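You operate a simulated robot arm through the tools that you are given. There is no shell and no other tool. Be economical: measure what you need, move in short steps, check, and stop when the job is done.

Carry out the task below with a simulated two-armed robot. There is one attempt and no reset: what you move stays moved.

Task
Put the silver resistor that says "22" from the top of the orange table on top of the silver gland plate there and the silver resistor marked "10" on the blue board. Put the 40 bearing block from the top of the red table in the inside of the red tray and the 47 bearing block on the yellow cover. Fetch the red brake block and stand it on the top of the black table. Take the blue reel and leave it on top of the orange dome. Take the pink foam block on the top of the steel bench and put it away on the top of the blue bench. Stack the kit box marked "52" from the top of the green bench on top of the kit box marked "21". The order is free. Set down upright: silver resistor, red brake block, pink foam block.
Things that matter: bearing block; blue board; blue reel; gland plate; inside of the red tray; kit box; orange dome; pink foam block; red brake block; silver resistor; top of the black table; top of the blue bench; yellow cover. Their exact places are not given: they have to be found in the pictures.

Only the result counts: the job must be done as asked and must still hold three seconds after the hand-in. Knocking over, shifting, dropping, spilling or breaking anything else fails it. Lids that push on must go on centred and level and be pressed home; caps that screw on are set level and turned clockwise until they are tight.

Robot
Two 7-joint arms with three-finger grippers on one trunk, on a base that drives. Base frame: it is fixed to the floor where the robot stands at the start and does not move with it; the origin is under the middle of the robot, x ahead of it, y to its left, z up; the surface under the hand at the start is at about z = 780. Readings come in mm, degrees, newtons and seconds.
The left shoulder is at the start at [87, 126, 1100], the right one opposite. With the tool pointing down near the work surface each hand reaches from about 380 to 860 mm from the robot's upright axis, wherever it stands, measured 20 degrees to its own side. Places, roughly: bearing block [2500, 5000, 750]; blue board [750, 250, 750]; blue reel (6x6x6 cm) [600, 5800, 800]; gland plate [500, 500, 750]; inside of the red tray (35x18 cm) [620, 3520, 800]; kit box [-250, 8500, 1000]; orange dome (8x8x8 cm) [200, 5700, 800]; pink foam block (6x6x9 cm) [-200, 6000, 900]; red brake block (5x4x10 cm) [2300, 5900, 900]; silver resistor [750, 250, 750]; top of the black table [400, 10000, 800]; top of the blue bench [2500, 12300, 800]; yellow cover (10x10x1 cm) [2700, 4800, 800]. Payload 2.94 kg a hand.
Tool frame (each hand has its own): the origin (TCP) lies between the finger pads and is the grasp point; the fingertips stand 30 mm ahead of it; z points along the fingers, y is the line along which they close. The gripper opens to 128 mm. The gripper's body begins 93 mm behind the TCP.
Orientation is that of the tool frame in the base frame, as a unit quaternion [w, x, y, z]. With the fingers straight down and closing along the base's y, the tool's x points along the base's -x, its y along +y and its z along -z.

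Tools
- The arms move only by the tool move_arm. It takes "left_moves", "right_moves" or both (then of equal length, played together; a hand with none holds still); each is a list of rows, each a list of 3 entries, a list of its own where there are three numbers: the shift along the tool's x, y, z in units of 25 mm (1.0 is 25 mm), then the turn, a rotation vector about the tool's x, y, z in units of 4 degrees (1.0 is 4 degrees), then the finger opening in mm, from 0 to 128. In form: [[[x, y, z], [wx, wy, wz], claw], ...]. A call has 1 to 20 rows; each row shifts and turns the commanded pose from where the row before left it, along the tool's axes as they then stand. A call with a number of a shift or a turn outside -1 to 1 is refused whole. A row lasts 0.2 s, in which the tool goes at most 50 mm and 8.6 degrees; a call with a longer step from one row to the next is refused whole, and so is a gripper value outside its range. Where a pose cannot be reached the arm comes as near as it can. A force on the tool above 40 N (or 10 N above the force at the start of the call, whichever is more), or a blocked arm, ends the call early, and 0.2 s more pass. Each finger halts on what it meets, pressing with about 39 N; the grip force reading is that of the motor and also rises with nothing between the fingers. The clock runs only during rows and for 0.2 s after the last one: add rows that do not move to give the fingers time. The reply holds the time, the measured pose of the TCP, the force on the tool along the base axes, the opening and the grip force, in the units named above and with some noise, with the torque about the TCP (base axes, N m) and any sound that the robot's microphone picked up, and new pictures: "views" is both (left out), scene, wrist or none (wrist: the cameras of the hands that moved).
- Cameras (640 x 400 px; columns grow to the right, rows downward): "scene" is now at [210.7, 25, 1249.3]; the picture's right is [0.32, -0.95, 0.00], its down [-0.64, -0.22, -0.74] and it looks along [0.70, 0.23, -0.68] (base axes); focal length 214 px, centre (320, 200). "left" rides on the left gripper at [69, 15, -120] in its tool frame; the picture's right is [-0.21, 0.98, 0.00], its down [-0.82, -0.18, -0.54] and it looks along [-0.53, -0.12, 0.84] (tool axes); focal length 251 px, centre (320, 200). "right" rides on the right gripper at [69, -15, -120] in its tool frame; the picture's right is [0.21, 0.98, 0.00], its down [-0.82, 0.18, -0.54] and it looks along [-0.53, 0.12, 0.84] (tool axes); focal length 251 px, centre (320, 200).
- lift_body(by): slides the trunk up (or, below 0, down) by that many mm; the arms and the scene camera ride with it, the base frame stays. It gives what a move gives, with no picture.
- roll_base(legs): drives the robot by 1 to 6 legs, each [ahead, left, turn to the left] in mm, mm and degrees, along the robot's own axes; the way and the turn of a leg run together, so that a leg with both is an arc; at most 1500 mm and 180 degrees a leg. The arms and the cameras ride along, it lands a little off, and it stops where it bumps. It gives what a move gives, and a new picture of the scene camera.
- aim_head(pan, tilt): turns the head with the scene camera to pan (to the left, within 80 degrees either way) and tilt (down, from -29 to 69), counted from straight ahead of the robot. It gives what a move gives, and a new picture of the scene camera.
- locate(camera, pixels): for up to 12 pixels [column, row] of the newest picture of that camera ("zoom" is the newest enlarged one), the place [x, y, z] in the base frame of the surface seen there, good to about 2 mm. It takes no simulated time.
- zoom(camera, box): a new picture of the part [left, top, right, bottom] of that camera's present view, enlarged. It takes no simulated time.
- finish_job(): hands the job in; it is judged then, once.

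Go step by step. Measure first, check grasps and placings, and put right what went wrong. The budget is 322 turns and 360 pictures, counting those below and the enlarged ones. Unless the task says otherwise, let go and move clear before handing in.

The tools are called after ">>>" as a command line: name --argument value ..., lists and objects as JSON in quotes. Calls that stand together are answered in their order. move_arm: Moves the arms, as the interface text tells. Its arguments: {"type":"object","properties":{"left_moves":{"type":"array"},"right_moves":{"type":"array"},"views":{"type":"string","enum":["both","scene","wrist","none"]}},"required":[]} The other tools are called the same way: lift_body (by) slides the trunk up or down; roll_base (legs) drives the base; aim_head (pan, tilt) turns the head that bears the scene camera; locate (camera, pixels) gives the place of the surface under pixels of a picture; zoom (camera, box) takes an enlarged picture of a part of a camera's view; finish_job () hands the job in.

At the start:

```text
time_s: 0.0
left_tcp_pos: [506.5, 424.1, 1110.6]
left_tool_rot: [0.0, 0.0, 1.0, -0.001]
left_ft_force: [-0.5, 1.0, -0.3]
left_wrist_torque: [-0.01, -0.03, 0.01]
left_gripper_width: 128.1
left_finger_force: 0.1
right_tcp_pos: [405.6, -80.4, 1119.8]
right_tool_rot: [0.0, -0.001, 1.0, 0.0]
right_ft_force: [-0.3, 1.3, -0.5]
right_wrist_torque: [0.01, -0.01, -0.01]
right_gripper_width: 127.8
right_finger_force: 0.0
trunk travel left (down, up): [-315.0, 232.0]
robot x, y, heading: [-1.3, -2.5, 0.3]
head pan, tilt: [18.6, 42.5]
```

scene: 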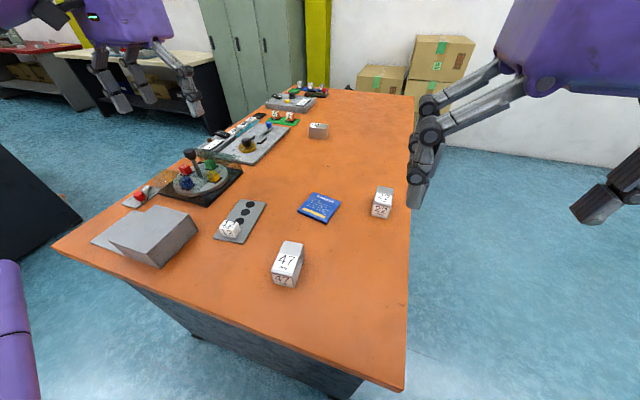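
right: 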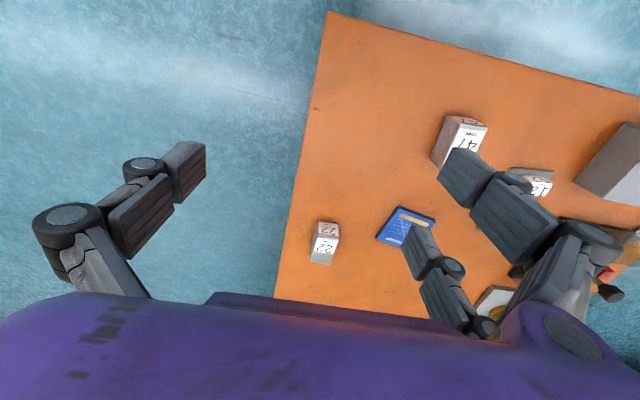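
left: 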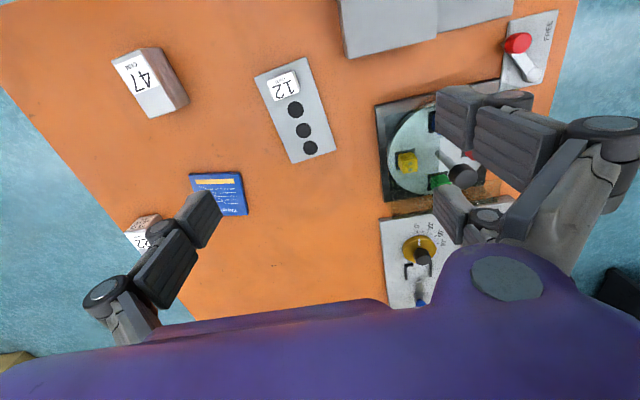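

The scene shows silver blocks at (288,262), (382,200), (318,130), a plate with holes at (240,220) and a blue board at (319,207). I zoom in to read the marks.

>>> zoom --camera "scene" --box '[200, 170, 420, 300]'

>>> zoom --camera "scene" --box '[220, 70, 380, 170]'

>>> locate --camera "scene" --pixels '[[382, 192], [382, 212], [318, 126], [319, 200], [319, 215], [248, 212], [229, 228], [290, 250], [222, 238], [262, 203], [350, 250], [243, 203]]'

```text
2.91 times, centred on (310, 235) of scene
```

zoom: 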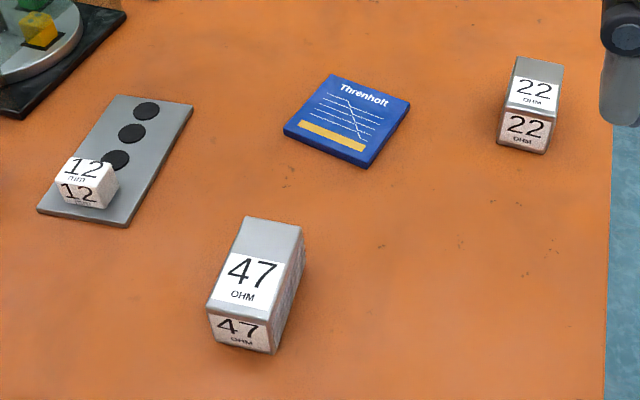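

```text
4.00 times, centred on (300, 120) of scene
```

zoom: 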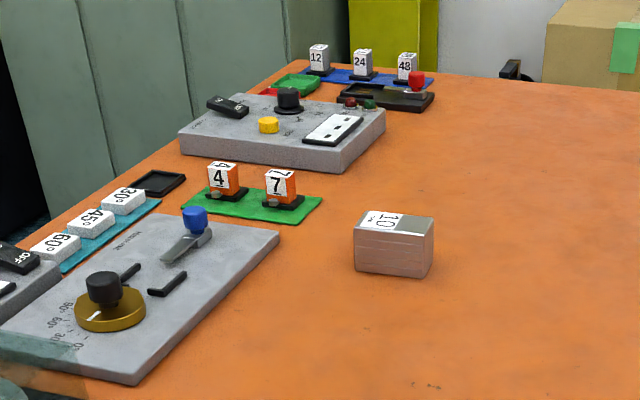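

```text
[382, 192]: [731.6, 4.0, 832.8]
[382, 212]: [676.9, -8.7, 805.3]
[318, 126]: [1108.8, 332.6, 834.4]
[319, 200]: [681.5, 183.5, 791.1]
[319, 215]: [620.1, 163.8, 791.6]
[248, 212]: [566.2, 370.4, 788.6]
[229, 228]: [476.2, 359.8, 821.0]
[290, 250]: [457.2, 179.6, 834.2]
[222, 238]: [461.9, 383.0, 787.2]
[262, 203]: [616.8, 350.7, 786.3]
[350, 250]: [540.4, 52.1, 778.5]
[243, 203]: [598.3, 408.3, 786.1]
```

"22" is at about (705,-3), "10" at about (1108,332), and the blue board at about (650,175). I check whether the holed plate or the grey box is the gland plate.

>>> zoom --camera "left" --box '[230, 0, 590, 225]'

>>> zoom --camera "scene" --box '[40, 130, 280, 280]'

>>> aim_head --pan 75 --tilt 15

```text
1.78 times, centred on (410, 112) of left
```

zoom: 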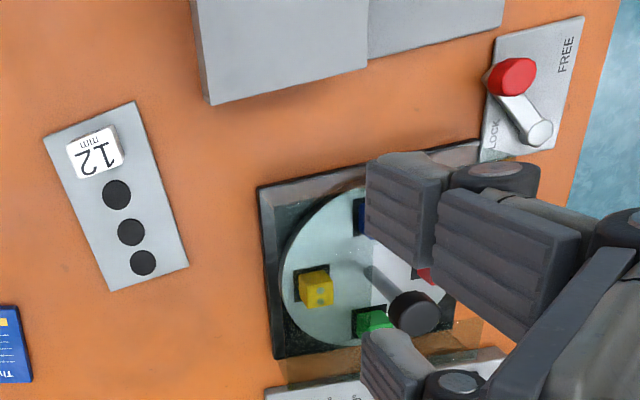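

```text
2.67 times, centred on (160, 205) of scene
```

zoom: 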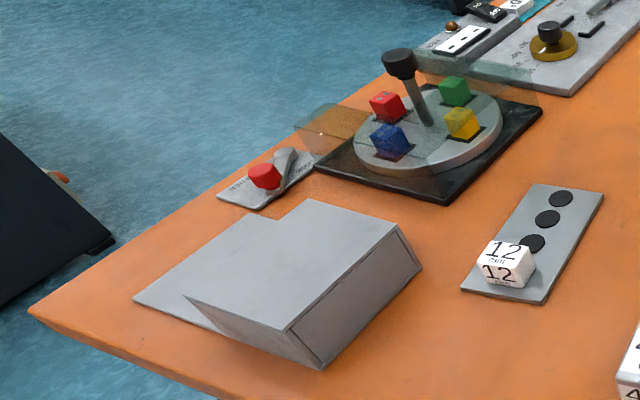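

```text
time_s: 1.3
left_tcp_pos: [505.3, 423.3, 1110.5]
left_tool_rot: [0.0, 0.0, 1.0, 0.0]
left_ft_force: [0.1, -0.2, 0.7]
left_wrist_torque: [0.03, -0.04, 0.01]
left_gripper_width: 128.0
left_finger_force: 0.0
right_tcp_pos: [404.2, -78.7, 1120.3]
right_tool_rot: [-0.001, 0.0, 1.0, 0.0]
right_ft_force: [-0.5, 1.5, 0.0]
right_wrist_torque: [0.03, -0.04, -0.03]
right_gripper_width: 127.9
right_finger_force: 0.1
trunk travel left (down, up): [-315.0, 232.0]
robot x, y, heading: [0.2, 1.2, 0.3]
head pan, tilt: [75.0, 15.0]
```

scene: 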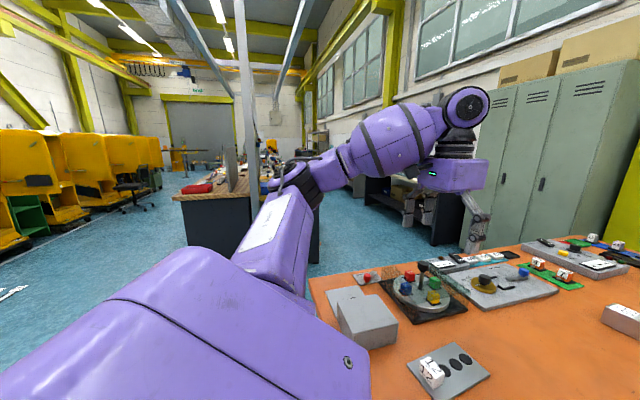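

I look more closely at the grey box/plate and the holed plate, and measure them.

>>> zoom --camera "scene" --box '[300, 255, 520, 400]'

>>> locate --camera "scene" --pixels '[[350, 295], [372, 310], [338, 312], [385, 335], [396, 320], [408, 360], [491, 375], [455, 342], [335, 292], [348, 340], [445, 395], [360, 290]]'

```text
2.76 times, centred on (410, 328) of scene
```

zoom: 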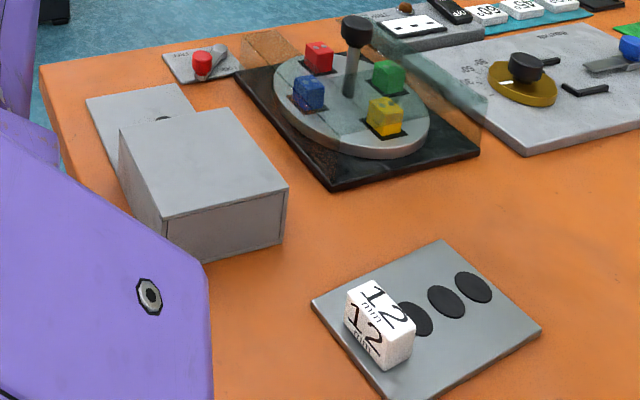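

```text
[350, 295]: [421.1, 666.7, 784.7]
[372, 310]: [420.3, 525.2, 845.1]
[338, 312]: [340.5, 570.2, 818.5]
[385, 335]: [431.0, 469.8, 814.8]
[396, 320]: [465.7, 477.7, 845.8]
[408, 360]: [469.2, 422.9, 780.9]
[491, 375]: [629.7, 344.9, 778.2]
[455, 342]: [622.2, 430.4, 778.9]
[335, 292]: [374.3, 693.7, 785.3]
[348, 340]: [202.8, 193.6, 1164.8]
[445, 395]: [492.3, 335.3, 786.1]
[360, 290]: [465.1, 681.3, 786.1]
```

The holed plate (3 black discs, "12 mm" block on one end) fits the stated gland plate location. I aim the head back at the table to measure the "22" block precisely.

>>> aim_head --pan 8 --tilt 45

>>> zoom --camera "scene" --box '[200, 140, 420, 280]'

```text
time_s: 2.6
left_tcp_pos: [506.1, 424.6, 1109.8]
left_tool_rot: [0.0, 0.0, 1.0, 0.0]
left_ft_force: [-0.4, 0.2, -0.6]
left_wrist_torque: [0.02, 0.02, 0.04]
left_gripper_width: 127.7
left_finger_force: 0.0
right_tcp_pos: [405.8, -79.7, 1121.3]
right_tool_rot: [0.0, -0.001, 1.0, 0.0]
right_ft_force: [0.5, -0.4, 0.8]
right_wrist_torque: [-0.02, 0.01, -0.01]
right_gripper_width: 128.1
right_finger_force: 0.0
trunk travel left (down, up): [-315.0, 232.0]
robot x, y, heading: [-1.2, -2.9, -0.3]
head pan, tilt: [8.0, 45.0]
```

scene: 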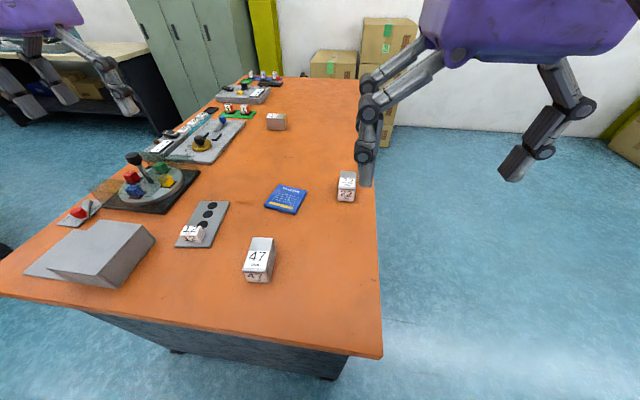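

```text
2.86 times, centred on (310, 210) of scene
```

zoom: 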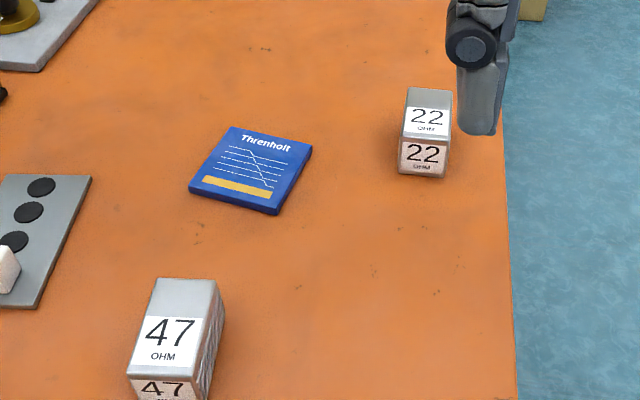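

>>> locate --camera "zoom" --pixels '[[407, 91], [449, 93], [403, 136], [448, 140], [425, 160], [235, 128], [312, 148], [278, 212], [190, 186], [249, 170], [90, 177], [35, 307]]'

>>> locate --camera "scene" --pixels '[[378, 300], [370, 100], [383, 355], [240, 300], [200, 205], [175, 245], [209, 247], [192, 228], [182, 235], [205, 233], [207, 203], [60, 288]]'

```text
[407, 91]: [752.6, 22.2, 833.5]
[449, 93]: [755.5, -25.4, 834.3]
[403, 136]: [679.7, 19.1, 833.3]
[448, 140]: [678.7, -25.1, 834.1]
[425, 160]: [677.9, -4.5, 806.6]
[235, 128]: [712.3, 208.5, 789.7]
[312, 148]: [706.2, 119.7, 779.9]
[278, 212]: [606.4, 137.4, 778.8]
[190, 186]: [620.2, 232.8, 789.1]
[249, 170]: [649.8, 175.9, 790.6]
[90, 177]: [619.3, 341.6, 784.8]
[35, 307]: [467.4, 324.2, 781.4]
```

```text
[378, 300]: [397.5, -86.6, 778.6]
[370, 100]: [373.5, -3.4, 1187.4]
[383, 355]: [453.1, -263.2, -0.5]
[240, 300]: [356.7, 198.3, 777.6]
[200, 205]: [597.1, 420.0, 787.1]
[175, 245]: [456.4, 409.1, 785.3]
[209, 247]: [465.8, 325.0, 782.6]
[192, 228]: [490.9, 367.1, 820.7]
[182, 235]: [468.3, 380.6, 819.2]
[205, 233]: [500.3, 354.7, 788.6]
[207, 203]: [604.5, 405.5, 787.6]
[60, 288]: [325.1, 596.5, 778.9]
```

The "22" block spans x 679–754, y −25–22, z top 834, and the plate's free part is centred near (562,378). I move the left hand above the "22" block while the right hand goes aside.

>>> move_arm --left_moves '[[[-0.469, -0.947, 0.2], [0, 0, 0], 100], [[-0.469, -0.947, 0.2], [0, 0, 0], 100], [[-0.469, -0.947, 0.2], [0, 0, 0], 100], [[-0.469, -0.947, 0.2], [0, 0, 0], 100], [[-0.469, -0.947, 0.2], [0, 0, 0], 100], [[-0.469, -0.947, 0.2], [0, 0, 0], 100], [[-0.469, -0.947, 0.2], [0, 0, 0], 100], [[-0.469, -0.947, 0.2], [0, 0, 0], 100], [[-0.469, -0.947, 0.2], [0, 0, 0], 100], [[-0.469, -0.947, 0.2], [0, 0, 0], 100], [[-0.469, -0.947, 0.2], [0, 0, 0], 100], [[-0.469, -0.947, 0.2], [0, 0, 0], 100], [[-0.469, -0.947, 0.2], [0, 0, 0], 100], [[-0.469, -0.947, 0.2], [0, 0, 0], 100], [[-0.469, -0.947, 0.2], [0, 0, 0], 100], [[-0.469, -0.947, 0.2], [0, 0, 0], 100], [[-0.469, -0.947, 0.2], [0, 0, 0], 100], [[-0.469, -0.947, 0.2], [0, 0, 0], 100]]' --right_moves '[[[0, -1, 0], [0, 0, 0], 100], [[0, -1, 0], [0, 0, 0], 100], [[0, -1, 0], [0, 0, 0], 100], [[0, -1, 0], [0, 0, 0], 100], [[0, -1, 0], [0, 0, 0], 100], [[0, -1, 0], [0, 0, 0], 100], [[0, -1, 0], [0, 0, 0], 100], [[0, -1, 0], [0, 0, 0], 100], [[0, -1, 0], [0, 0, 0], 100], [[0, -1, 0], [0, 0, 0], 100], [[0, 0, 0], [0, 0, 0], 100], [[0, 0, 0], [0, 0, 0], 100], [[0, 0, 0], [0, 0, 0], 100], [[0, 0, 0], [0, 0, 0], 100], [[0, 0, 0], [0, 0, 0], 100], [[0, 0, 0], [0, 0, 0], 100], [[0, 0, 0], [0, 0, 0], 100], [[0, 0, 0], [0, 0, 0], 100]]' --views "both"

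```text
time_s: 6.4
left_tcp_pos: [717.7, -4.2, 1021.2]
left_tool_rot: [0.0, 0.0, 1.0, 0.002]
left_ft_force: [0.3, -0.2, 0.5]
left_wrist_torque: [0.05, 0.01, 0.0]
left_gripper_width: 100.0
left_finger_force: 0.0
right_tcp_pos: [406.0, -330.0, 1120.6]
right_tool_rot: [0.001, 0.0, 1.0, 0.001]
right_ft_force: [0.4, 0.2, 0.8]
right_wrist_torque: [0.05, -0.01, 0.01]
right_gripper_width: 99.9
right_finger_force: 0.1
trunk travel left (down, up): [-315.0, 232.0]
robot x, y, heading: [-0.5, -1.0, 0.0]
head pan, tilt: [8.0, 45.0]
```

scene: 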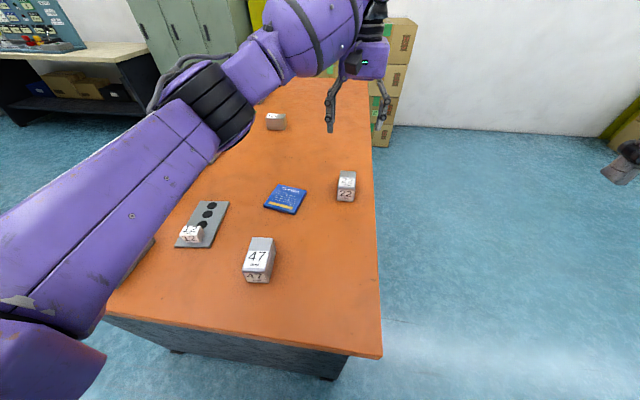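
right: 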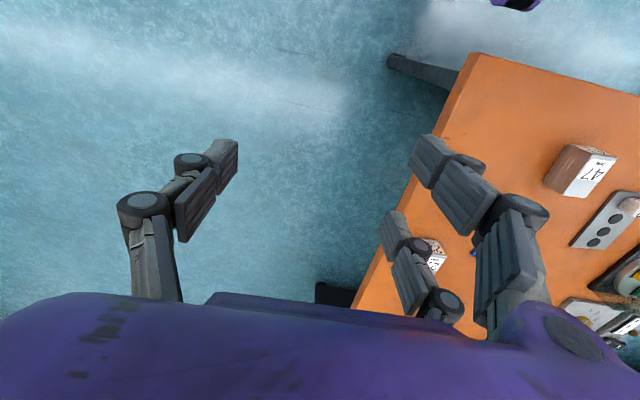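
left: 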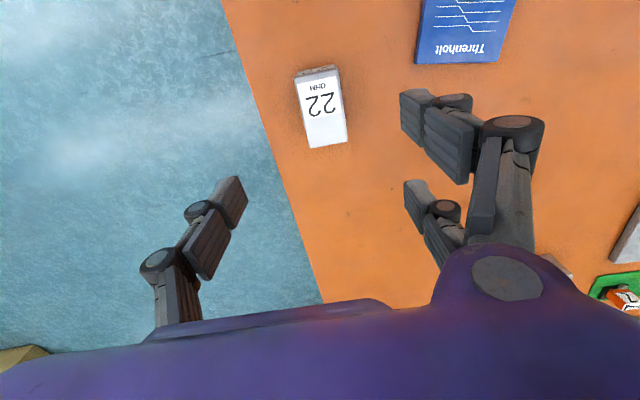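

The hand is over the block. I check the block centre in the left camera before going down.

>>> locate --camera "left" --pixels '[[296, 78], [338, 68], [346, 141], [309, 147], [321, 108]]'

```text
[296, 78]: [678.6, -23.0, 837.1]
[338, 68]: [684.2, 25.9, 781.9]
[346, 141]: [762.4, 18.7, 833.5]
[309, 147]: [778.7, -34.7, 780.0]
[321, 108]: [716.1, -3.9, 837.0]
```

Center about (717,−3), top 834. I lower to TCP z≈816 and close.

>>> move_arm --left_moves '[[[0, 0, 0.91], [0, 0, 0], 100], [[0, 0, 0.91], [0, 0, 0], 100], [[0, 0, 0.91], [0, 0, 0], 100], [[0, 0, 0.91], [0, 0, 0], 100], [[0, 0, 0.91], [0, 0, 0], 100], [[0, 0, 0.91], [0, 0, 0], 100], [[0, 0, 0.91], [0, 0, 0], 100], [[0, 0, 0.91], [0, 0, 0], 100], [[0, 0, 0.91], [0, 0, 0], 100], [[0, 0, 0], [0, 0, 0], 40], [[0, 0, 0], [0, 0, 0], 40], [[0, 0, 0], [0, 0, 0], 40], [[0, 0, 0], [0, 0, 0], 40]]' --views "wrist"

```text
time_s: 9.2
left_tcp_pos: [717.2, -1.8, 815.6]
left_tool_rot: [0.0, 0.0, 1.0, 0.0]
left_ft_force: [-0.5, 0.8, 0.0]
left_wrist_torque: [0.05, -0.07, 0.03]
left_gripper_width: 49.3
left_finger_force: 38.9
right_tcp_pos: [404.9, -328.7, 1120.3]
right_tool_rot: [0.0, -0.001, 1.0, 0.0]
right_ft_force: [-0.7, -0.3, -0.3]
right_wrist_torque: [0.01, -0.01, 0.01]
right_gripper_width: 100.1
right_finger_force: 0.0
trunk travel left (down, up): [-315.0, 232.0]
robot x, y, heading: [-0.4, 2.0, -0.0]
head pan, tilt: [8.0, 45.0]
```

left: 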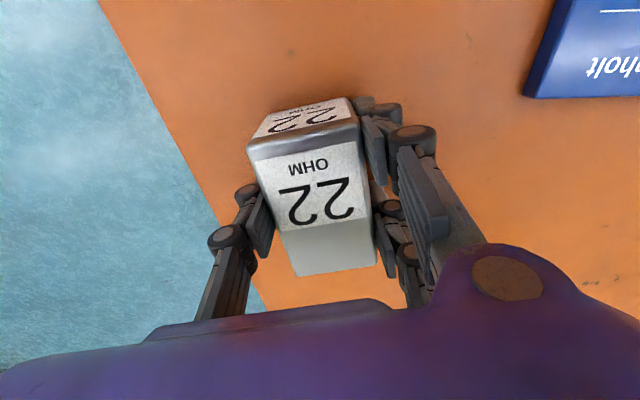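

Gripped (49 mm). I lift, carry it over the plate's free area, and turn to match the plate's axis.

>>> move_arm --left_moves '[[[0, 0, -1], [0, 0, 0], 40], [[0, 0, -1], [0, 0, 0], 40], [[0, 0, -1], [0, 0, 0], 40], [[0, 0, -1], [0, 0, 0], 40], [[0.41, 0.95, 0], [0, 0, 0], 40], [[0.41, 0.95, 0], [0, 0, 0], 40], [[0.41, 0.95, 0], [0, 0, 0], 40], [[0.41, 0.95, 0], [0, 0, 0], 40], [[0.41, 0.95, 0], [0, 0, 0], 40], [[0.41, 0.95, 0], [0, 0, 0], 40], [[0.41, 0.95, 0], [0, 0, 0], 40], [[0.41, 0.95, 0], [0, 0, 0], 40], [[0.41, 0.95, 0], [0, 0, 0], 40], [[0.41, 0.95, 0], [0, 0, 0], 40], [[0.41, 0.95, 0], [0, 0, 0], 40], [[0.41, 0.95, 0], [0, 0, 0], 40], [[0.41, 0.95, 0], [0, 0, 0], 40], [[0.41, 0.95, 0], [0, 0, 0], 40], [[0.41, 0.95, 0], [0, 0, 0], 40], [[0, 0.95, 0], [0, 0, -0.8], 40]]' --views "both"

```text
time_s: 13.4
left_tcp_pos: [563.5, 380.6, 915.2]
left_tool_rot: [0.0, -0.027, 1.0, 0.0]
left_ft_force: [-0.6, 0.3, 0.1]
left_wrist_torque: [-0.01, 0.02, 0.0]
left_gripper_width: 40.0
left_finger_force: 0.0
right_tcp_pos: [405.4, -329.7, 1120.8]
right_tool_rot: [0.0, 0.001, 1.0, 0.001]
right_ft_force: [0.2, 0.8, -0.6]
right_wrist_torque: [-0.03, -0.04, 0.0]
right_gripper_width: 100.0
right_finger_force: 0.1
trunk travel left (down, up): [-315.0, 232.0]
robot x, y, heading: [1.9, -1.4, 0.0]
head pan, tilt: [8.0, 45.0]
```

scene: 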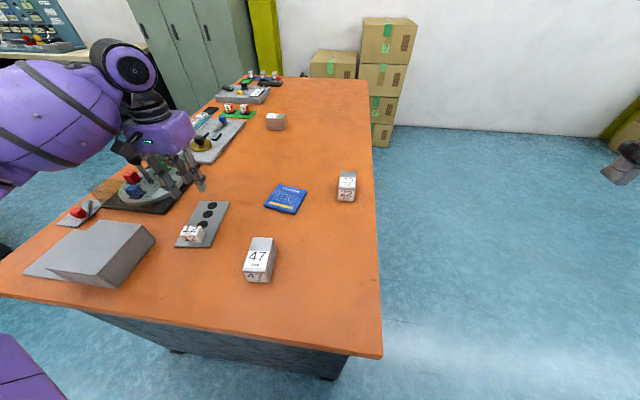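
left: 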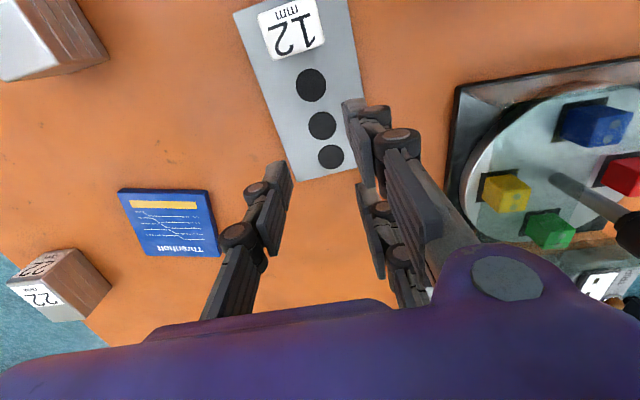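

The "22" block slipped out and stayed behind; the hand is empty. I check whether the block moved.

>>> zoom --camera "scene" --box '[260, 140, 400, 228]'

>>> locate --camera "scene" --pixels '[[340, 173], [355, 173], [339, 187], [355, 187], [346, 196]]'

```text
4.55 times, centred on (330, 184) of scene
```

zoom: 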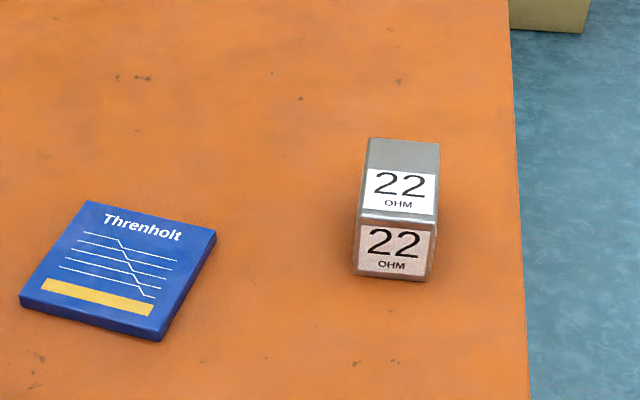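

```text
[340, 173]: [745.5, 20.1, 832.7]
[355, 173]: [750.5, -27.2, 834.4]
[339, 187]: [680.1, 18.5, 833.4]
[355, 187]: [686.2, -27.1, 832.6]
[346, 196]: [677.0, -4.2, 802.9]
```

The block is where it was (maybe a slight turn). I return, and this time command fingers to 0 and lift slowly.

>>> move_arm --left_moves '[[[0, 0, 0], [0, 0, 0.8], 100], [[-0.384, -0.959, 0], [0, 0, 0], 100], [[-0.384, -0.959, 0], [0, 0, 0], 100], [[-0.384, -0.959, 0], [0, 0, 0], 100], [[-0.384, -0.959, 0], [0, 0, 0], 100], [[-0.384, -0.959, 0], [0, 0, 0], 100], [[-0.384, -0.959, 0], [0, 0, 0], 100], [[-0.384, -0.959, 0], [0, 0, 0], 100], [[-0.384, -0.959, 0], [0, 0, 0], 100], [[-0.384, -0.959, 0], [0, 0, 0], 100], [[-0.384, -0.959, 0], [0, 0, 0], 100], [[-0.384, -0.959, 0], [0, 0, 0], 100], [[-0.384, -0.959, 0], [0, 0, 0], 100], [[-0.384, -0.959, 0], [0, 0, 0], 100], [[-0.384, -0.959, 0], [0, 0, 0], 100], [[-0.384, -0.959, 0], [0, 0, 0], 100], [[-0.384, -0.959, 0], [0, 0, 0], 100]]' --views "wrist"

```text
time_s: 17.0
left_tcp_pos: [717.0, -7.1, 913.3]
left_tool_rot: [0.0, 0.0, 1.0, -0.001]
left_ft_force: [1.0, 0.4, 0.2]
left_wrist_torque: [0.04, -0.01, -0.03]
left_gripper_width: 100.0
left_finger_force: 0.0
right_tcp_pos: [405.6, -329.4, 1121.1]
right_tool_rot: [0.0, 0.001, 1.0, 0.0]
right_ft_force: [0.0, 0.0, -0.7]
right_wrist_torque: [0.05, -0.01, 0.01]
right_gripper_width: 99.9
right_finger_force: 0.0
trunk travel left (down, up): [-315.0, 232.0]
robot x, y, heading: [2.9, -1.2, 0.0]
head pan, tilt: [8.0, 45.0]
```

left: 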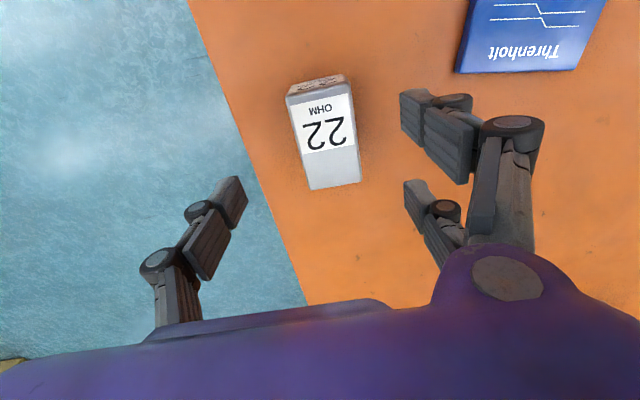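

>>> move_arm --left_moves '[[[0, 0.1, 0.97], [0, 0, 0], 80], [[0, 0.06, 0.97], [0, 0, 0], 80], [[0, 0, 0.97], [0, 0, 0], 80], [[0, 0, 0.97], [0, 0, 0], 80], [[0, 0, 0], [0, 0, 0], 0], [[0, 0, 0], [0, 0, 0], 0], [[0, 0, 0], [0, 0, 0], 0], [[0, 0, 0], [0, 0, 0], 0], [[0, 0, 0], [0, 0, 0], 0], [[0, 0, -0.1], [0, 0, 0], 0], [[0, 0, -0.1], [0, 0, 0], 0], [[0, 0, -0.2], [0, 0, 0], 0], [[0, 0, -0.2], [0, 0, 0], 0], [[0, 0, -0.2], [0, 0, 0], 0]]' --views "wrist"

```text
time_s: 20.0
left_tcp_pos: [718.8, -2.0, 839.1]
left_tool_rot: [0.0, 0.0, 1.0, -0.001]
left_ft_force: [0.4, -0.1, -2.8]
left_wrist_torque: [0.01, 0.02, 0.0]
left_gripper_width: 49.5
left_finger_force: 39.3
right_tcp_pos: [407.4, -329.5, 1121.4]
right_tool_rot: [0.0, 0.0, 1.0, 0.0]
right_ft_force: [0.4, 0.7, 0.9]
right_wrist_torque: [0.02, 0.02, -0.02]
right_gripper_width: 100.0
right_finger_force: 0.0
trunk travel left (down, up): [-315.0, 232.0]
robot x, y, heading: [0.9, -0.2, -0.1]
head pan, tilt: [8.0, 45.0]
```

left: 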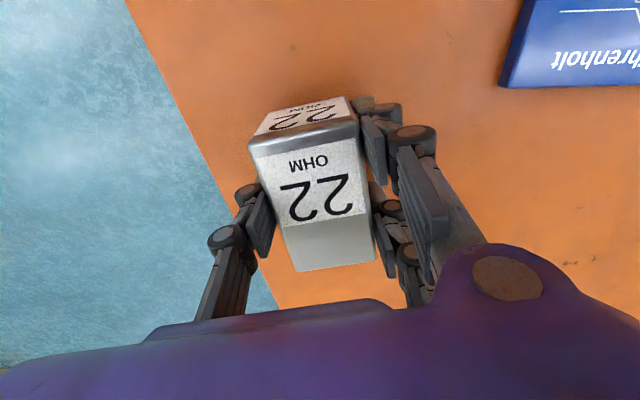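

The block is lifted now (−2.8 N). I keep the fingers at 0 and lift further slowly.

>>> move_arm --left_moves '[[[0, 0, -0.4], [0, 0, 0], 0], [[0, 0, -0.4], [0, 0, 0], 0], [[0, 0, -0.4], [0, 0, 0], 0], [[0, 0, -0.4], [0, 0, 0], 0], [[0, 0, -0.4], [0, 0, 0], 0], [[0, 0, -0.4], [0, 0, 0], 0], [[0.2, 0.48, 0], [0, 0, 0], 0], [[0.2, 0.48, 0], [0, 0, 0], 0], [[0.2, 0.48, 0], [0, 0, 0], 0], [[0.2, 0.48, 0], [0, 0, 0], 0]]' --views "wrist"

```text
time_s: 22.2
left_tcp_pos: [698.0, 47.3, 896.9]
left_tool_rot: [0.0, 0.001, 1.0, -0.001]
left_ft_force: [-0.5, -0.3, -3.3]
left_wrist_torque: [-0.02, -0.01, 0.02]
left_gripper_width: 49.5
left_finger_force: 39.5
right_tcp_pos: [406.5, -329.6, 1121.1]
right_tool_rot: [0.0, -0.001, 1.0, 0.0]
right_ft_force: [0.6, 0.8, -0.3]
right_wrist_torque: [0.01, 0.02, -0.01]
right_gripper_width: 100.2
right_finger_force: 0.0
trunk travel left (down, up): [-315.0, 232.0]
robot x, y, heading: [-1.5, -2.0, 0.1]
head pan, tilt: [8.0, 45.0]
```

left: 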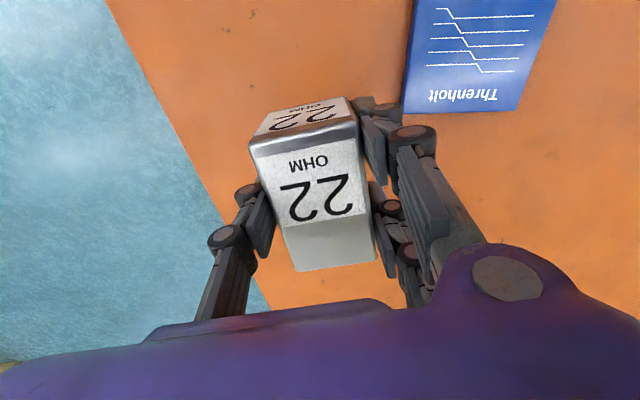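

Held firmly. Carry on to above the plate.

>>> move_arm --left_moves '[[[0.3, 0.735, 0], [0, 0, 0], 0], [[0.3, 0.735, 0], [0, 0, 0], 0], [[0.3, 0.735, 0], [0, 0, 0], 0], [[0.3, 0.735, 0], [0, 0, 0], 0], [[0.3, 0.735, 0], [0, 0, 0], 0], [[0.3, 0.735, 0], [0, 0, 0], 0], [[0.3, 0.735, 0], [0, 0, 0], 0], [[0.3, 0.735, 0], [0, 0, 0], 0], [[0.3, 0.735, 0], [0, 0, 0], 0], [[0.3, 0.735, 0], [0, 0, 0], 0], [[0.3, 0.735, 0], [0, 0, 0], 0], [[0.3, 0.735, 0], [0, 0, 0], 0], [[0.3, 0.735, 0], [0, 0, 0], 0], [[0.3, 0.735, 0], [0, 0, 0], 0], [[0.3, 0.735, 0], [0, 0, 0], 0], [[0.3, 0.735, 0], [0, 0, 0], 0], [[0.3, 0.735, 0], [0, 0, 0], 0], [[0.3, 0.735, 0], [0, 0, 0], 0], [[0, 0, 0], [0, 0, -0.7], 0], [[0, 0, 0], [0, 0, -0.7], 0]]' --views "both"

```text
time_s: 26.4
left_tcp_pos: [562.2, 376.8, 898.0]
left_tool_rot: [0.0, -0.05, 0.999, -0.001]
left_ft_force: [0.0, -0.3, -3.4]
left_wrist_torque: [-0.04, -0.04, -0.02]
left_gripper_width: 49.4
left_finger_force: 38.9
right_tcp_pos: [405.5, -328.7, 1121.5]
right_tool_rot: [0.0, 0.0, 1.0, 0.0]
right_ft_force: [0.1, -0.4, 0.3]
right_wrist_torque: [-0.01, -0.01, 0.0]
right_gripper_width: 99.9
right_finger_force: 0.0
trunk travel left (down, up): [-315.0, 232.0]
robot x, y, heading: [4.6, -0.9, -0.1]
head pan, tilt: [8.0, 45.0]
```

scene: 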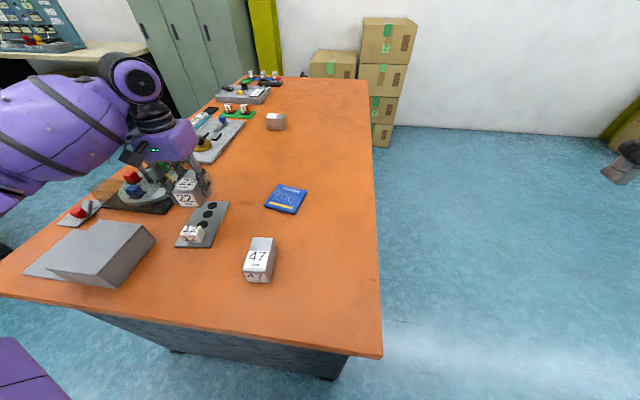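
left: 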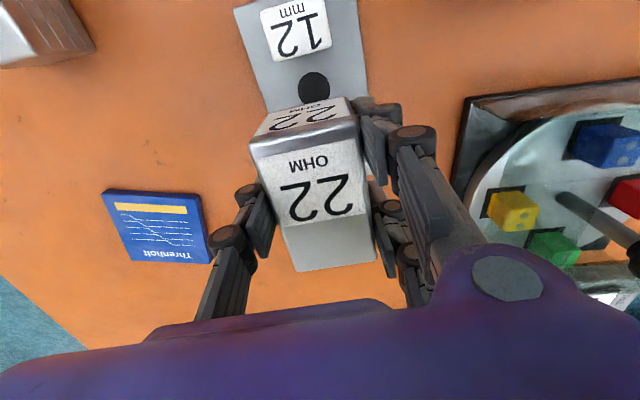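

Positioned over the plate (562,377). Lower to contact (TCP ≈824) and release.

>>> move_arm --left_moves '[[[0, 0, 0.5], [0, 0, 0], 0], [[0, 0, 0.5], [0, 0, 0], 0], [[0, 0, 0.5], [0, 0, 0], 0], [[0, 0, 0.5], [0, 0, 0], 0], [[0, 0, 0.4], [0, 0, 0], 0], [[0, 0, 0.2], [0, 0, 0], 0], [[0, 0, 0.2], [0, 0, 0], 0], [[0, 0, 0.16], [0, 0, 0], 0], [[0, 0, 0], [0, 0, 0], 0]]' --views "wrist"

```text
time_s: 28.4
left_tcp_pos: [563.5, 378.5, 828.5]
left_tool_rot: [0.002, -0.049, 0.999, 0.0]
left_ft_force: [1.7, 1.0, 17.2]
left_wrist_torque: [-0.04, 0.69, -0.08]
left_gripper_width: 49.5
left_finger_force: 39.0
right_tcp_pos: [404.9, -329.3, 1121.6]
right_tool_rot: [0.001, 0.0, 1.0, -0.001]
right_ft_force: [0.1, 0.4, -0.2]
right_wrist_torque: [-0.05, -0.02, 0.0]
right_gripper_width: 99.9
right_finger_force: 0.0
trunk travel left (down, up): [-315.0, 232.0]
robot x, y, heading: [-1.9, 0.7, -0.1]
head pan, tilt: [8.0, 45.0]
```

left: 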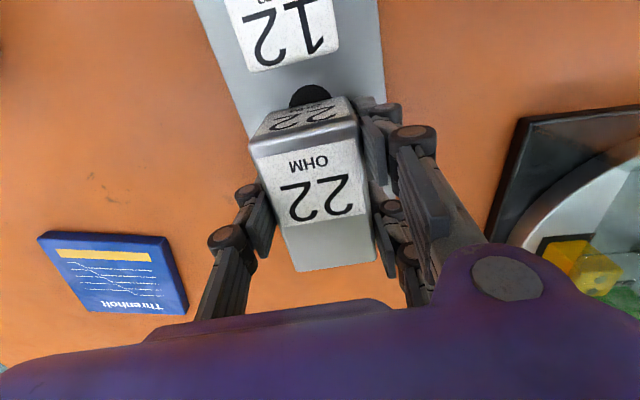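

Contact felt (17 N). I release and rise, then check.

>>> move_arm --left_moves '[[[0, 0, -0.1], [0, 0, 0], 0], [[0, 0, 0], [0, 0, 0], 60], [[0, 0, 0], [0, 0, 0], 75], [[0, 0, 0], [0, 0, 0], 75], [[0, 0, -0.8], [0, 0, 0], 75], [[0, 0, -1], [0, 0, 0], 75], [[0, 0, -1], [0, 0, 0], 75], [[0, 0, -1], [0, 0, 0], 75], [[0, 0, -1], [0, 0, 0], 75], [[0, 0, -1], [0, 0, 0], 75], [[0, 0, -1], [0, 0, 0], 75], [[0, 0, -1], [0, 0, 0], 75], [[0, 0, -1], [0, 0, 0], 75], [[0, 0, -1], [0, 0, 0], 75]]' --views "both"

```text
time_s: 31.4
left_tcp_pos: [562.1, 377.7, 1072.7]
left_tool_rot: [-0.001, -0.048, 0.999, 0.001]
left_ft_force: [-0.2, -0.2, 0.7]
left_wrist_torque: [0.02, -0.03, 0.01]
left_gripper_width: 75.1
left_finger_force: 0.1
right_tcp_pos: [406.0, -330.1, 1121.8]
right_tool_rot: [0.0, 0.0, 1.0, 0.0]
right_ft_force: [0.5, 0.0, -0.1]
right_wrist_torque: [0.0, -0.01, -0.03]
right_gripper_width: 100.3
right_finger_force: 0.1
trunk travel left (down, up): [-315.0, 232.0]
robot x, y, heading: [-1.7, 2.2, -0.1]
head pan, tilt: [8.0, 45.0]
```

scene: 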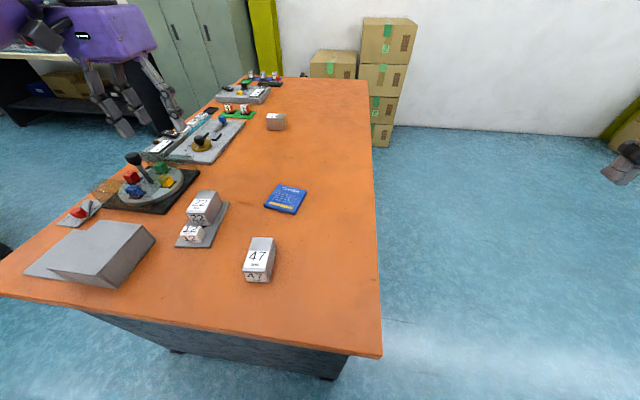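
left: 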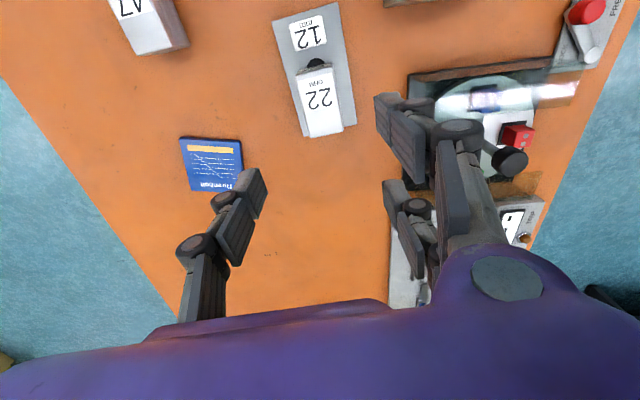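

"22" sits on the gland plate. Next is the "10" block; I measure it and the table edges before driving around.

>>> zoom --camera "scene" --box '[210, 75, 390, 190]'

>>> locate --camera "scene" --pixels '[[268, 114], [284, 114], [268, 119], [285, 120], [276, 125], [376, 200], [368, 82], [380, 330], [388, 120], [510, 200], [560, 120]]'

```text
3.48 times, centred on (300, 132) of scene
```

zoom: 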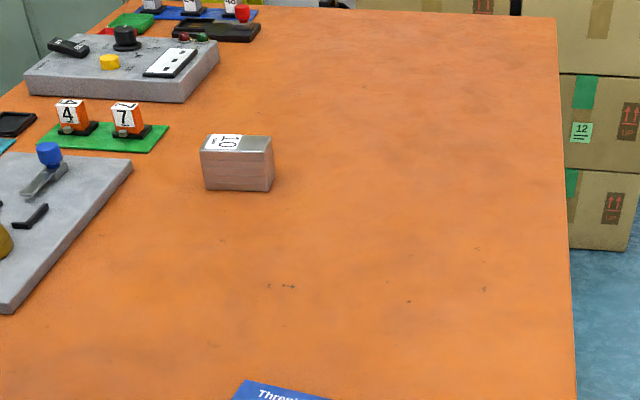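

```text
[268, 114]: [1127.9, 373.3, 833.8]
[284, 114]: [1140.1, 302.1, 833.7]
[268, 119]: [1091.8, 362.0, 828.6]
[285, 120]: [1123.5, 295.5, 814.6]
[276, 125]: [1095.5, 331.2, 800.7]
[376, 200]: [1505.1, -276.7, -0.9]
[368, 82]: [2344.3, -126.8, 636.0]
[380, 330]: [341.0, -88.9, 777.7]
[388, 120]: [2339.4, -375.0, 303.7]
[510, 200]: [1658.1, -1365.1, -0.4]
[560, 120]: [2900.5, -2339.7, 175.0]
```

I drive right, ahead, and turn left to face the table from its right side.

>>> roll_base --legs '[[0, -550, 0], [950, 0, 0], [0, 0, 90], [100, 0, 0]]'

>>> aim_head --pan 0 --tilt 50

```text
time_s: 45.9
left_tcp_pos: [582.2, 115.8, 1072.2]
left_tool_rot: [0.0, 0.741, -0.672, 0.0]
left_ft_force: [0.4, 0.5, -0.2]
left_wrist_torque: [-0.02, 0.01, 0.0]
left_gripper_width: 74.9
left_finger_force: 0.0
right_tcp_pos: [1288.0, -40.8, 1120.4]
right_tool_rot: [0.0, -0.707, 0.708, 0.0]
right_ft_force: [0.3, 0.2, -0.1]
right_wrist_torque: [0.0, -0.03, 0.01]
right_gripper_width: 100.0
right_finger_force: 0.0
trunk travel left (down, up): [-315.0, 232.0]
robot x, y, heading: [960.2, -445.7, 90.0]
head pan, tilt: [8.0, 45.0]
```

scene: 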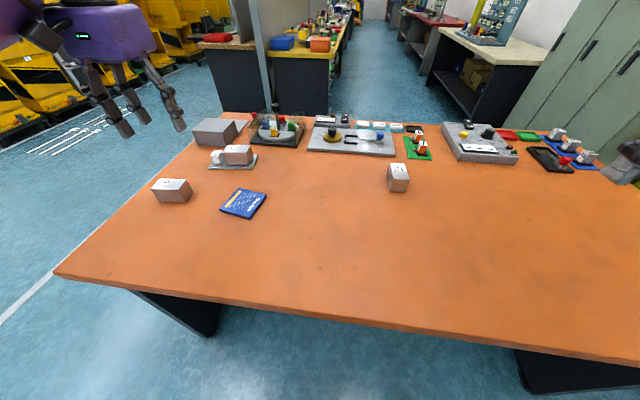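

```text
time_s: 46.6
left_tcp_pos: [581.0, 115.0, 1072.2]
left_tool_rot: [0.0, 0.741, -0.672, 0.0]
left_ft_force: [0.1, 0.8, -0.1]
left_wrist_torque: [-0.02, -0.02, 0.0]
left_gripper_width: 75.0
left_finger_force: 0.1
right_tcp_pos: [1289.0, -41.2, 1120.5]
right_tool_rot: [0.0, 0.708, -0.707, 0.0]
right_ft_force: [0.4, 0.0, 0.5]
right_wrist_torque: [0.0, 0.02, -0.01]
right_gripper_width: 100.2
right_finger_force: 0.0
trunk travel left (down, up): [-315.0, 232.0]
robot x, y, heading: [957.8, -446.7, 90.0]
head pan, tilt: [0.0, 50.0]
```

scene: 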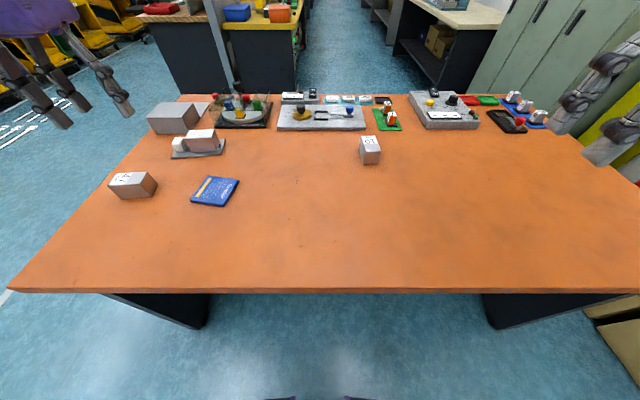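

Now I measure the "10" block and blue board from here.

>>> zoom --camera "scene" --box '[320, 110, 420, 172]'

>>> zoom --camera "right" --box '[0, 0, 640, 400]'

>>> locate --camera "scene" --pixels '[[360, 138], [378, 137], [363, 150], [380, 149], [372, 158], [207, 176], [240, 178], [226, 206], [190, 203], [215, 190]]'

```text
6.40 times, centred on (370, 141) of scene
```

zoom: 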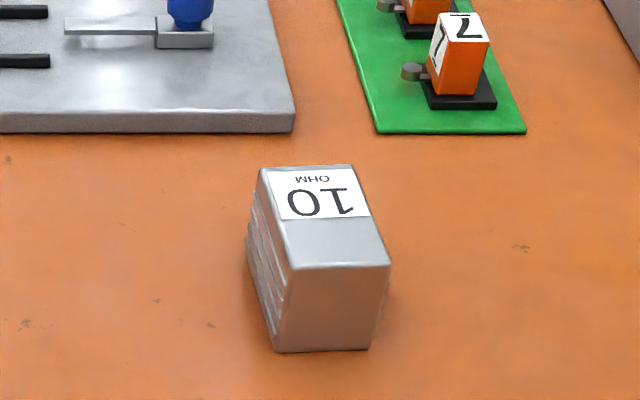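

```text
1.00 times, centred on (320, 200) of right (not enlarged: the box is as wide or as high as the picture)
```

zoom: 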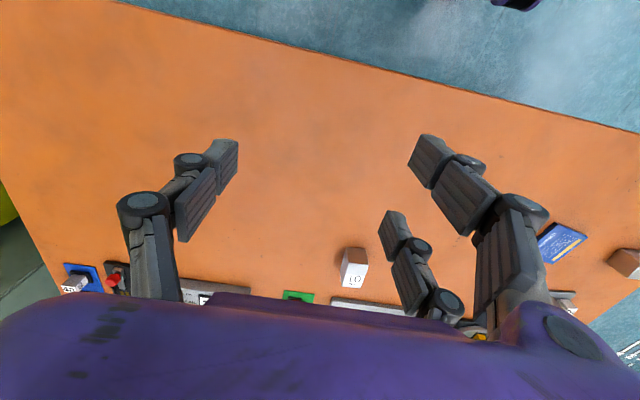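

```text
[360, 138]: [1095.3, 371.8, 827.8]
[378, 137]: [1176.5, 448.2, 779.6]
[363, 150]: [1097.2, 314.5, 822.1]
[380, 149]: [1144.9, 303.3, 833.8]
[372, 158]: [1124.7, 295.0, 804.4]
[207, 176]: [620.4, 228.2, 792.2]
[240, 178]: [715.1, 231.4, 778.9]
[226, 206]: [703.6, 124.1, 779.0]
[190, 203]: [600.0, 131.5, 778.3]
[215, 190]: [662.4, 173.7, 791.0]
```

>>> locate --camera "scene" --pixels '[[361.8, 137.4], [374.2, 136.8], [380, 150.8], [366, 151.3], [370.5, 143.5], [374, 164]]'

```text
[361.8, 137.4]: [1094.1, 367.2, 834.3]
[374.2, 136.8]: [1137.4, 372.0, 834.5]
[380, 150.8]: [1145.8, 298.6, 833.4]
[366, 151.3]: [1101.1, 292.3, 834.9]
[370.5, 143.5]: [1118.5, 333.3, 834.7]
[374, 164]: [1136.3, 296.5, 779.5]
```

"10" is centred at (1119.6, 332), turned about 6°. I move the right hand above it.

>>> move_arm --right_moves '[[[-0.9325, 0.424, 0.5], [0, 0, 0], 90], [[-0.9325, 0.424, 0.5], [0, 0, 0], 90], [[-0.9325, 0.424, 0.5], [0, 0, 0], 90], [[-0.9325, 0.424, 0.5], [0, 0, 0], 90], [[-0.9325, 0.424, 0.5], [0, 0, 0], 90], [[-0.9325, 0.424, 0.5], [0, 0, 0], 90], [[-0.9325, 0.424, 0.5], [0, 0, 0], 90], [[-0.9325, 0.424, 0.5], [0, 0, 0], 90], [[-0.9325, 0.424, 0.5], [0, 0, 0], 90], [[-0.9325, 0.424, 0.5], [0, 0, 0], 90], [[-0.9325, 0.424, 0.5], [0, 0, 0], 90], [[-0.9325, 0.424, 0.5], [0, 0, 0], 90], [[-0.9325, 0.424, 0.5], [0, 0, 0], 90], [[-0.9325, 0.424, 0.5], [0, 0, 0], 90], [[-0.9325, 0.424, 0.5], [0, 0, 0], 90], [[-0.9325, 0.424, 0.5], [0, 0, 0], 90], [[0, 0, 0], [0, 0, -0.75], 90], [[0, 0, 0], [0, 0, -0.75], 90]]' --views "wrist"

```text
time_s: 50.4
left_tcp_pos: [581.5, 116.1, 1072.0]
left_tool_rot: [0.0, 0.74, -0.672, 0.001]
left_ft_force: [-0.1, -0.7, -1.0]
left_wrist_torque: [-0.02, 0.04, 0.0]
left_gripper_width: 75.0
left_finger_force: 0.1
right_tcp_pos: [1120.0, 331.6, 921.8]
right_tool_rot: [-0.001, 0.743, -0.669, -0.001]
right_ft_force: [-0.7, 0.4, 0.1]
right_wrist_torque: [0.0, 0.02, 0.01]
right_gripper_width: 90.1
right_finger_force: 0.2
trunk travel left (down, up): [-315.0, 232.0]
robot x, y, heading: [959.3, -445.2, 90.0]
head pan, tilt: [0.0, 50.0]
```

right: 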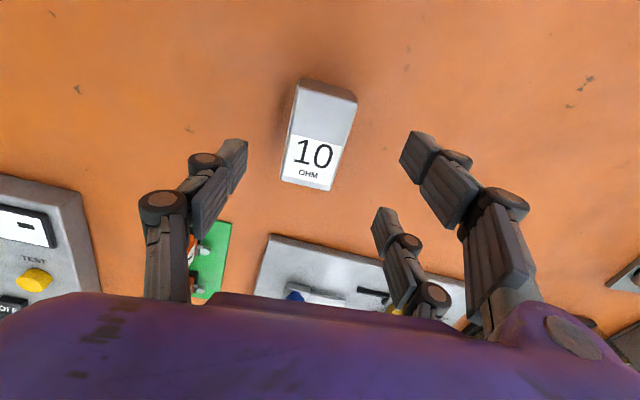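

Aligned. Lower, grip at 0, lift slowly.

>>> move_arm --right_moves '[[[0, 0, 0.85], [0, 0, 0], 90], [[0, 0, 0.85], [0, 0, 0], 90], [[0, 0, 0.85], [0, 0, 0], 90], [[0, 0, 0.85], [0, 0, 0], 90], [[0, 0, 0.84], [0, 0, 0], 90], [[0, 0, 0], [0, 0, 0], 0], [[0, 0, 0], [0, 0, 0], 0], [[0, 0, 0], [0, 0, 0], 0], [[0, 0, 0], [0, 0, 0], 0], [[0, 0, -0.1], [0, 0, 0], 0], [[0, 0, -0.2], [0, 0, 0], 0], [[0, 0, -0.4], [0, 0, 0], 0], [[0, 0, -0.4], [0, 0, 0], 0], [[0, 0, -0.4], [0, 0, 0], 0], [[0, 0, -0.5], [0, 0, 0], 0], [[0, 0, -0.5], [0, 0, 0], 0], [[0, 0, -0.5], [0, 0, 0], 0]]' --views "wrist"

```text
time_s: 54.0
left_tcp_pos: [582.0, 115.3, 1072.4]
left_tool_rot: [0.0, 0.741, -0.672, 0.0]
left_ft_force: [-0.4, 0.5, -0.4]
left_wrist_torque: [0.0, -0.04, 0.0]
left_gripper_width: 74.9
left_finger_force: 0.1
right_tcp_pos: [1118.3, 331.5, 891.4]
right_tool_rot: [0.0, 0.743, -0.669, 0.001]
right_ft_force: [0.1, 1.2, -3.8]
right_wrist_torque: [-0.06, 0.05, 0.0]
right_gripper_width: 49.4
right_finger_force: 38.9
trunk travel left (down, up): [-315.0, 232.0]
robot x, y, heading: [962.4, -448.3, 89.9]
head pan, tilt: [0.0, 50.0]
```

right: 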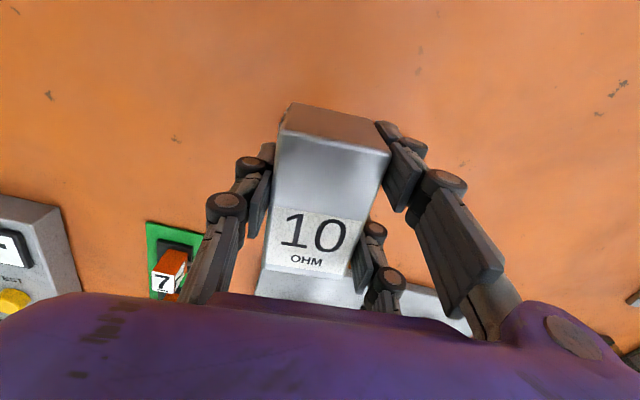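

Held (−3.8 N). I retract the hand to y≈178, then shift the base left so the board is in front.

>>> move_arm --right_moves '[[[0.5, 0, -0.3], [0, 0, 0.5], 0], [[0.5, 0, -0.3], [0, 0, 0.5], 0], [[0.5, 0, -0.3], [0, 0, 0.5], 0], [[0.5, 0, -0.3], [0, 0, 0.5], 0], [[0.5, 0, 0], [0, 0, 0.5], 0], [[0.5, 0, 0], [0, 0, 0.5], 0], [[0.5, 0, 0], [0, 0, 0.5], 0], [[0.5, 0, 0], [0, 0, 0.5], 0], [[0.5, 0, 0], [0, 0, 0], 0], [[0.5, 0, 0], [0, 0, 0], 0], [[0.5, 0, 0], [0, 0, 0], 0], [[0.5, 0, 0], [0, 0, 0], 0]]' --views "none"

>>> roll_base --legs '[[0, 300, 0]]'

```text
time_s: 56.6
left_tcp_pos: [581.5, 115.2, 1072.9]
left_tool_rot: [0.0, 0.74, -0.672, 0.0]
left_ft_force: [0.0, -0.7, 0.1]
left_wrist_torque: [0.0, -0.01, -0.02]
left_gripper_width: 74.9
left_finger_force: 0.1
right_tcp_pos: [1108.1, 181.8, 921.3]
right_tool_rot: [0.0, -0.643, 0.766, 0.0]
right_ft_force: [-0.3, -0.8, -2.6]
right_wrist_torque: [-0.02, -0.03, -0.05]
right_gripper_width: 49.4
right_finger_force: 38.9
trunk travel left (down, up): [-315.0, 232.0]
robot x, y, heading: [959.8, -448.4, 90.2]
head pan, tilt: [0.0, 50.0]
```

```text
time_s: 59.8
left_tcp_pos: [280.1, 111.9, 1072.3]
left_tool_rot: [0.0, 0.742, -0.67, 0.0]
left_ft_force: [0.0, 0.6, -0.1]
left_wrist_torque: [0.02, -0.04, -0.04]
left_gripper_width: 75.0
left_finger_force: 0.1
right_tcp_pos: [806.6, 183.5, 921.0]
right_tool_rot: [0.0, -0.644, 0.765, 0.001]
right_ft_force: [-0.5, 0.8, -2.2]
right_wrist_torque: [-0.04, -0.02, 0.0]
right_gripper_width: 49.5
right_finger_force: 39.0
trunk travel left (down, up): [-315.0, 232.0]
robot x, y, heading: [659.0, -448.5, 90.5]
head pan, tilt: [0.0, 50.0]
```

scene: 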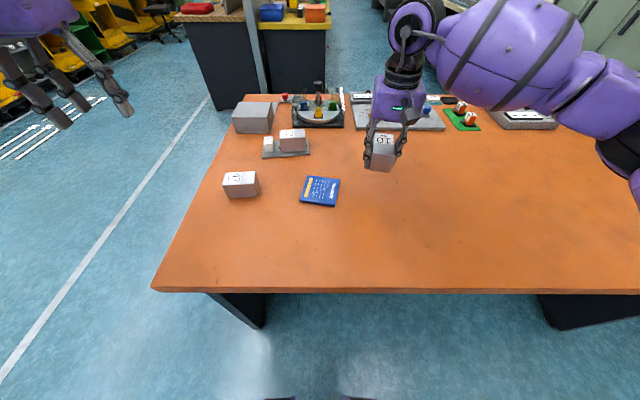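

I measure the board's corners again.

>>> zoom --camera "scene" --box '[280, 160, 360, 220]'

```text
6.67 times, centred on (320, 190) of scene
```

zoom: 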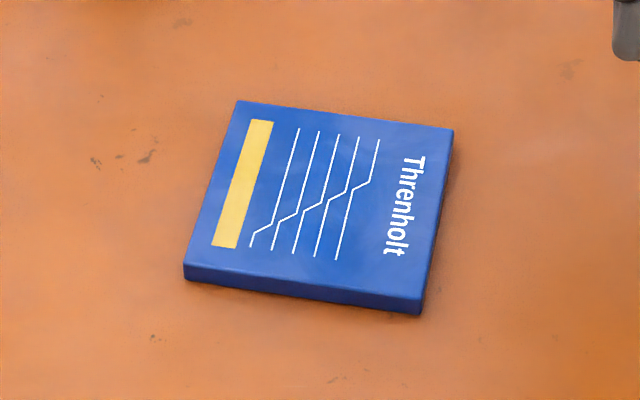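

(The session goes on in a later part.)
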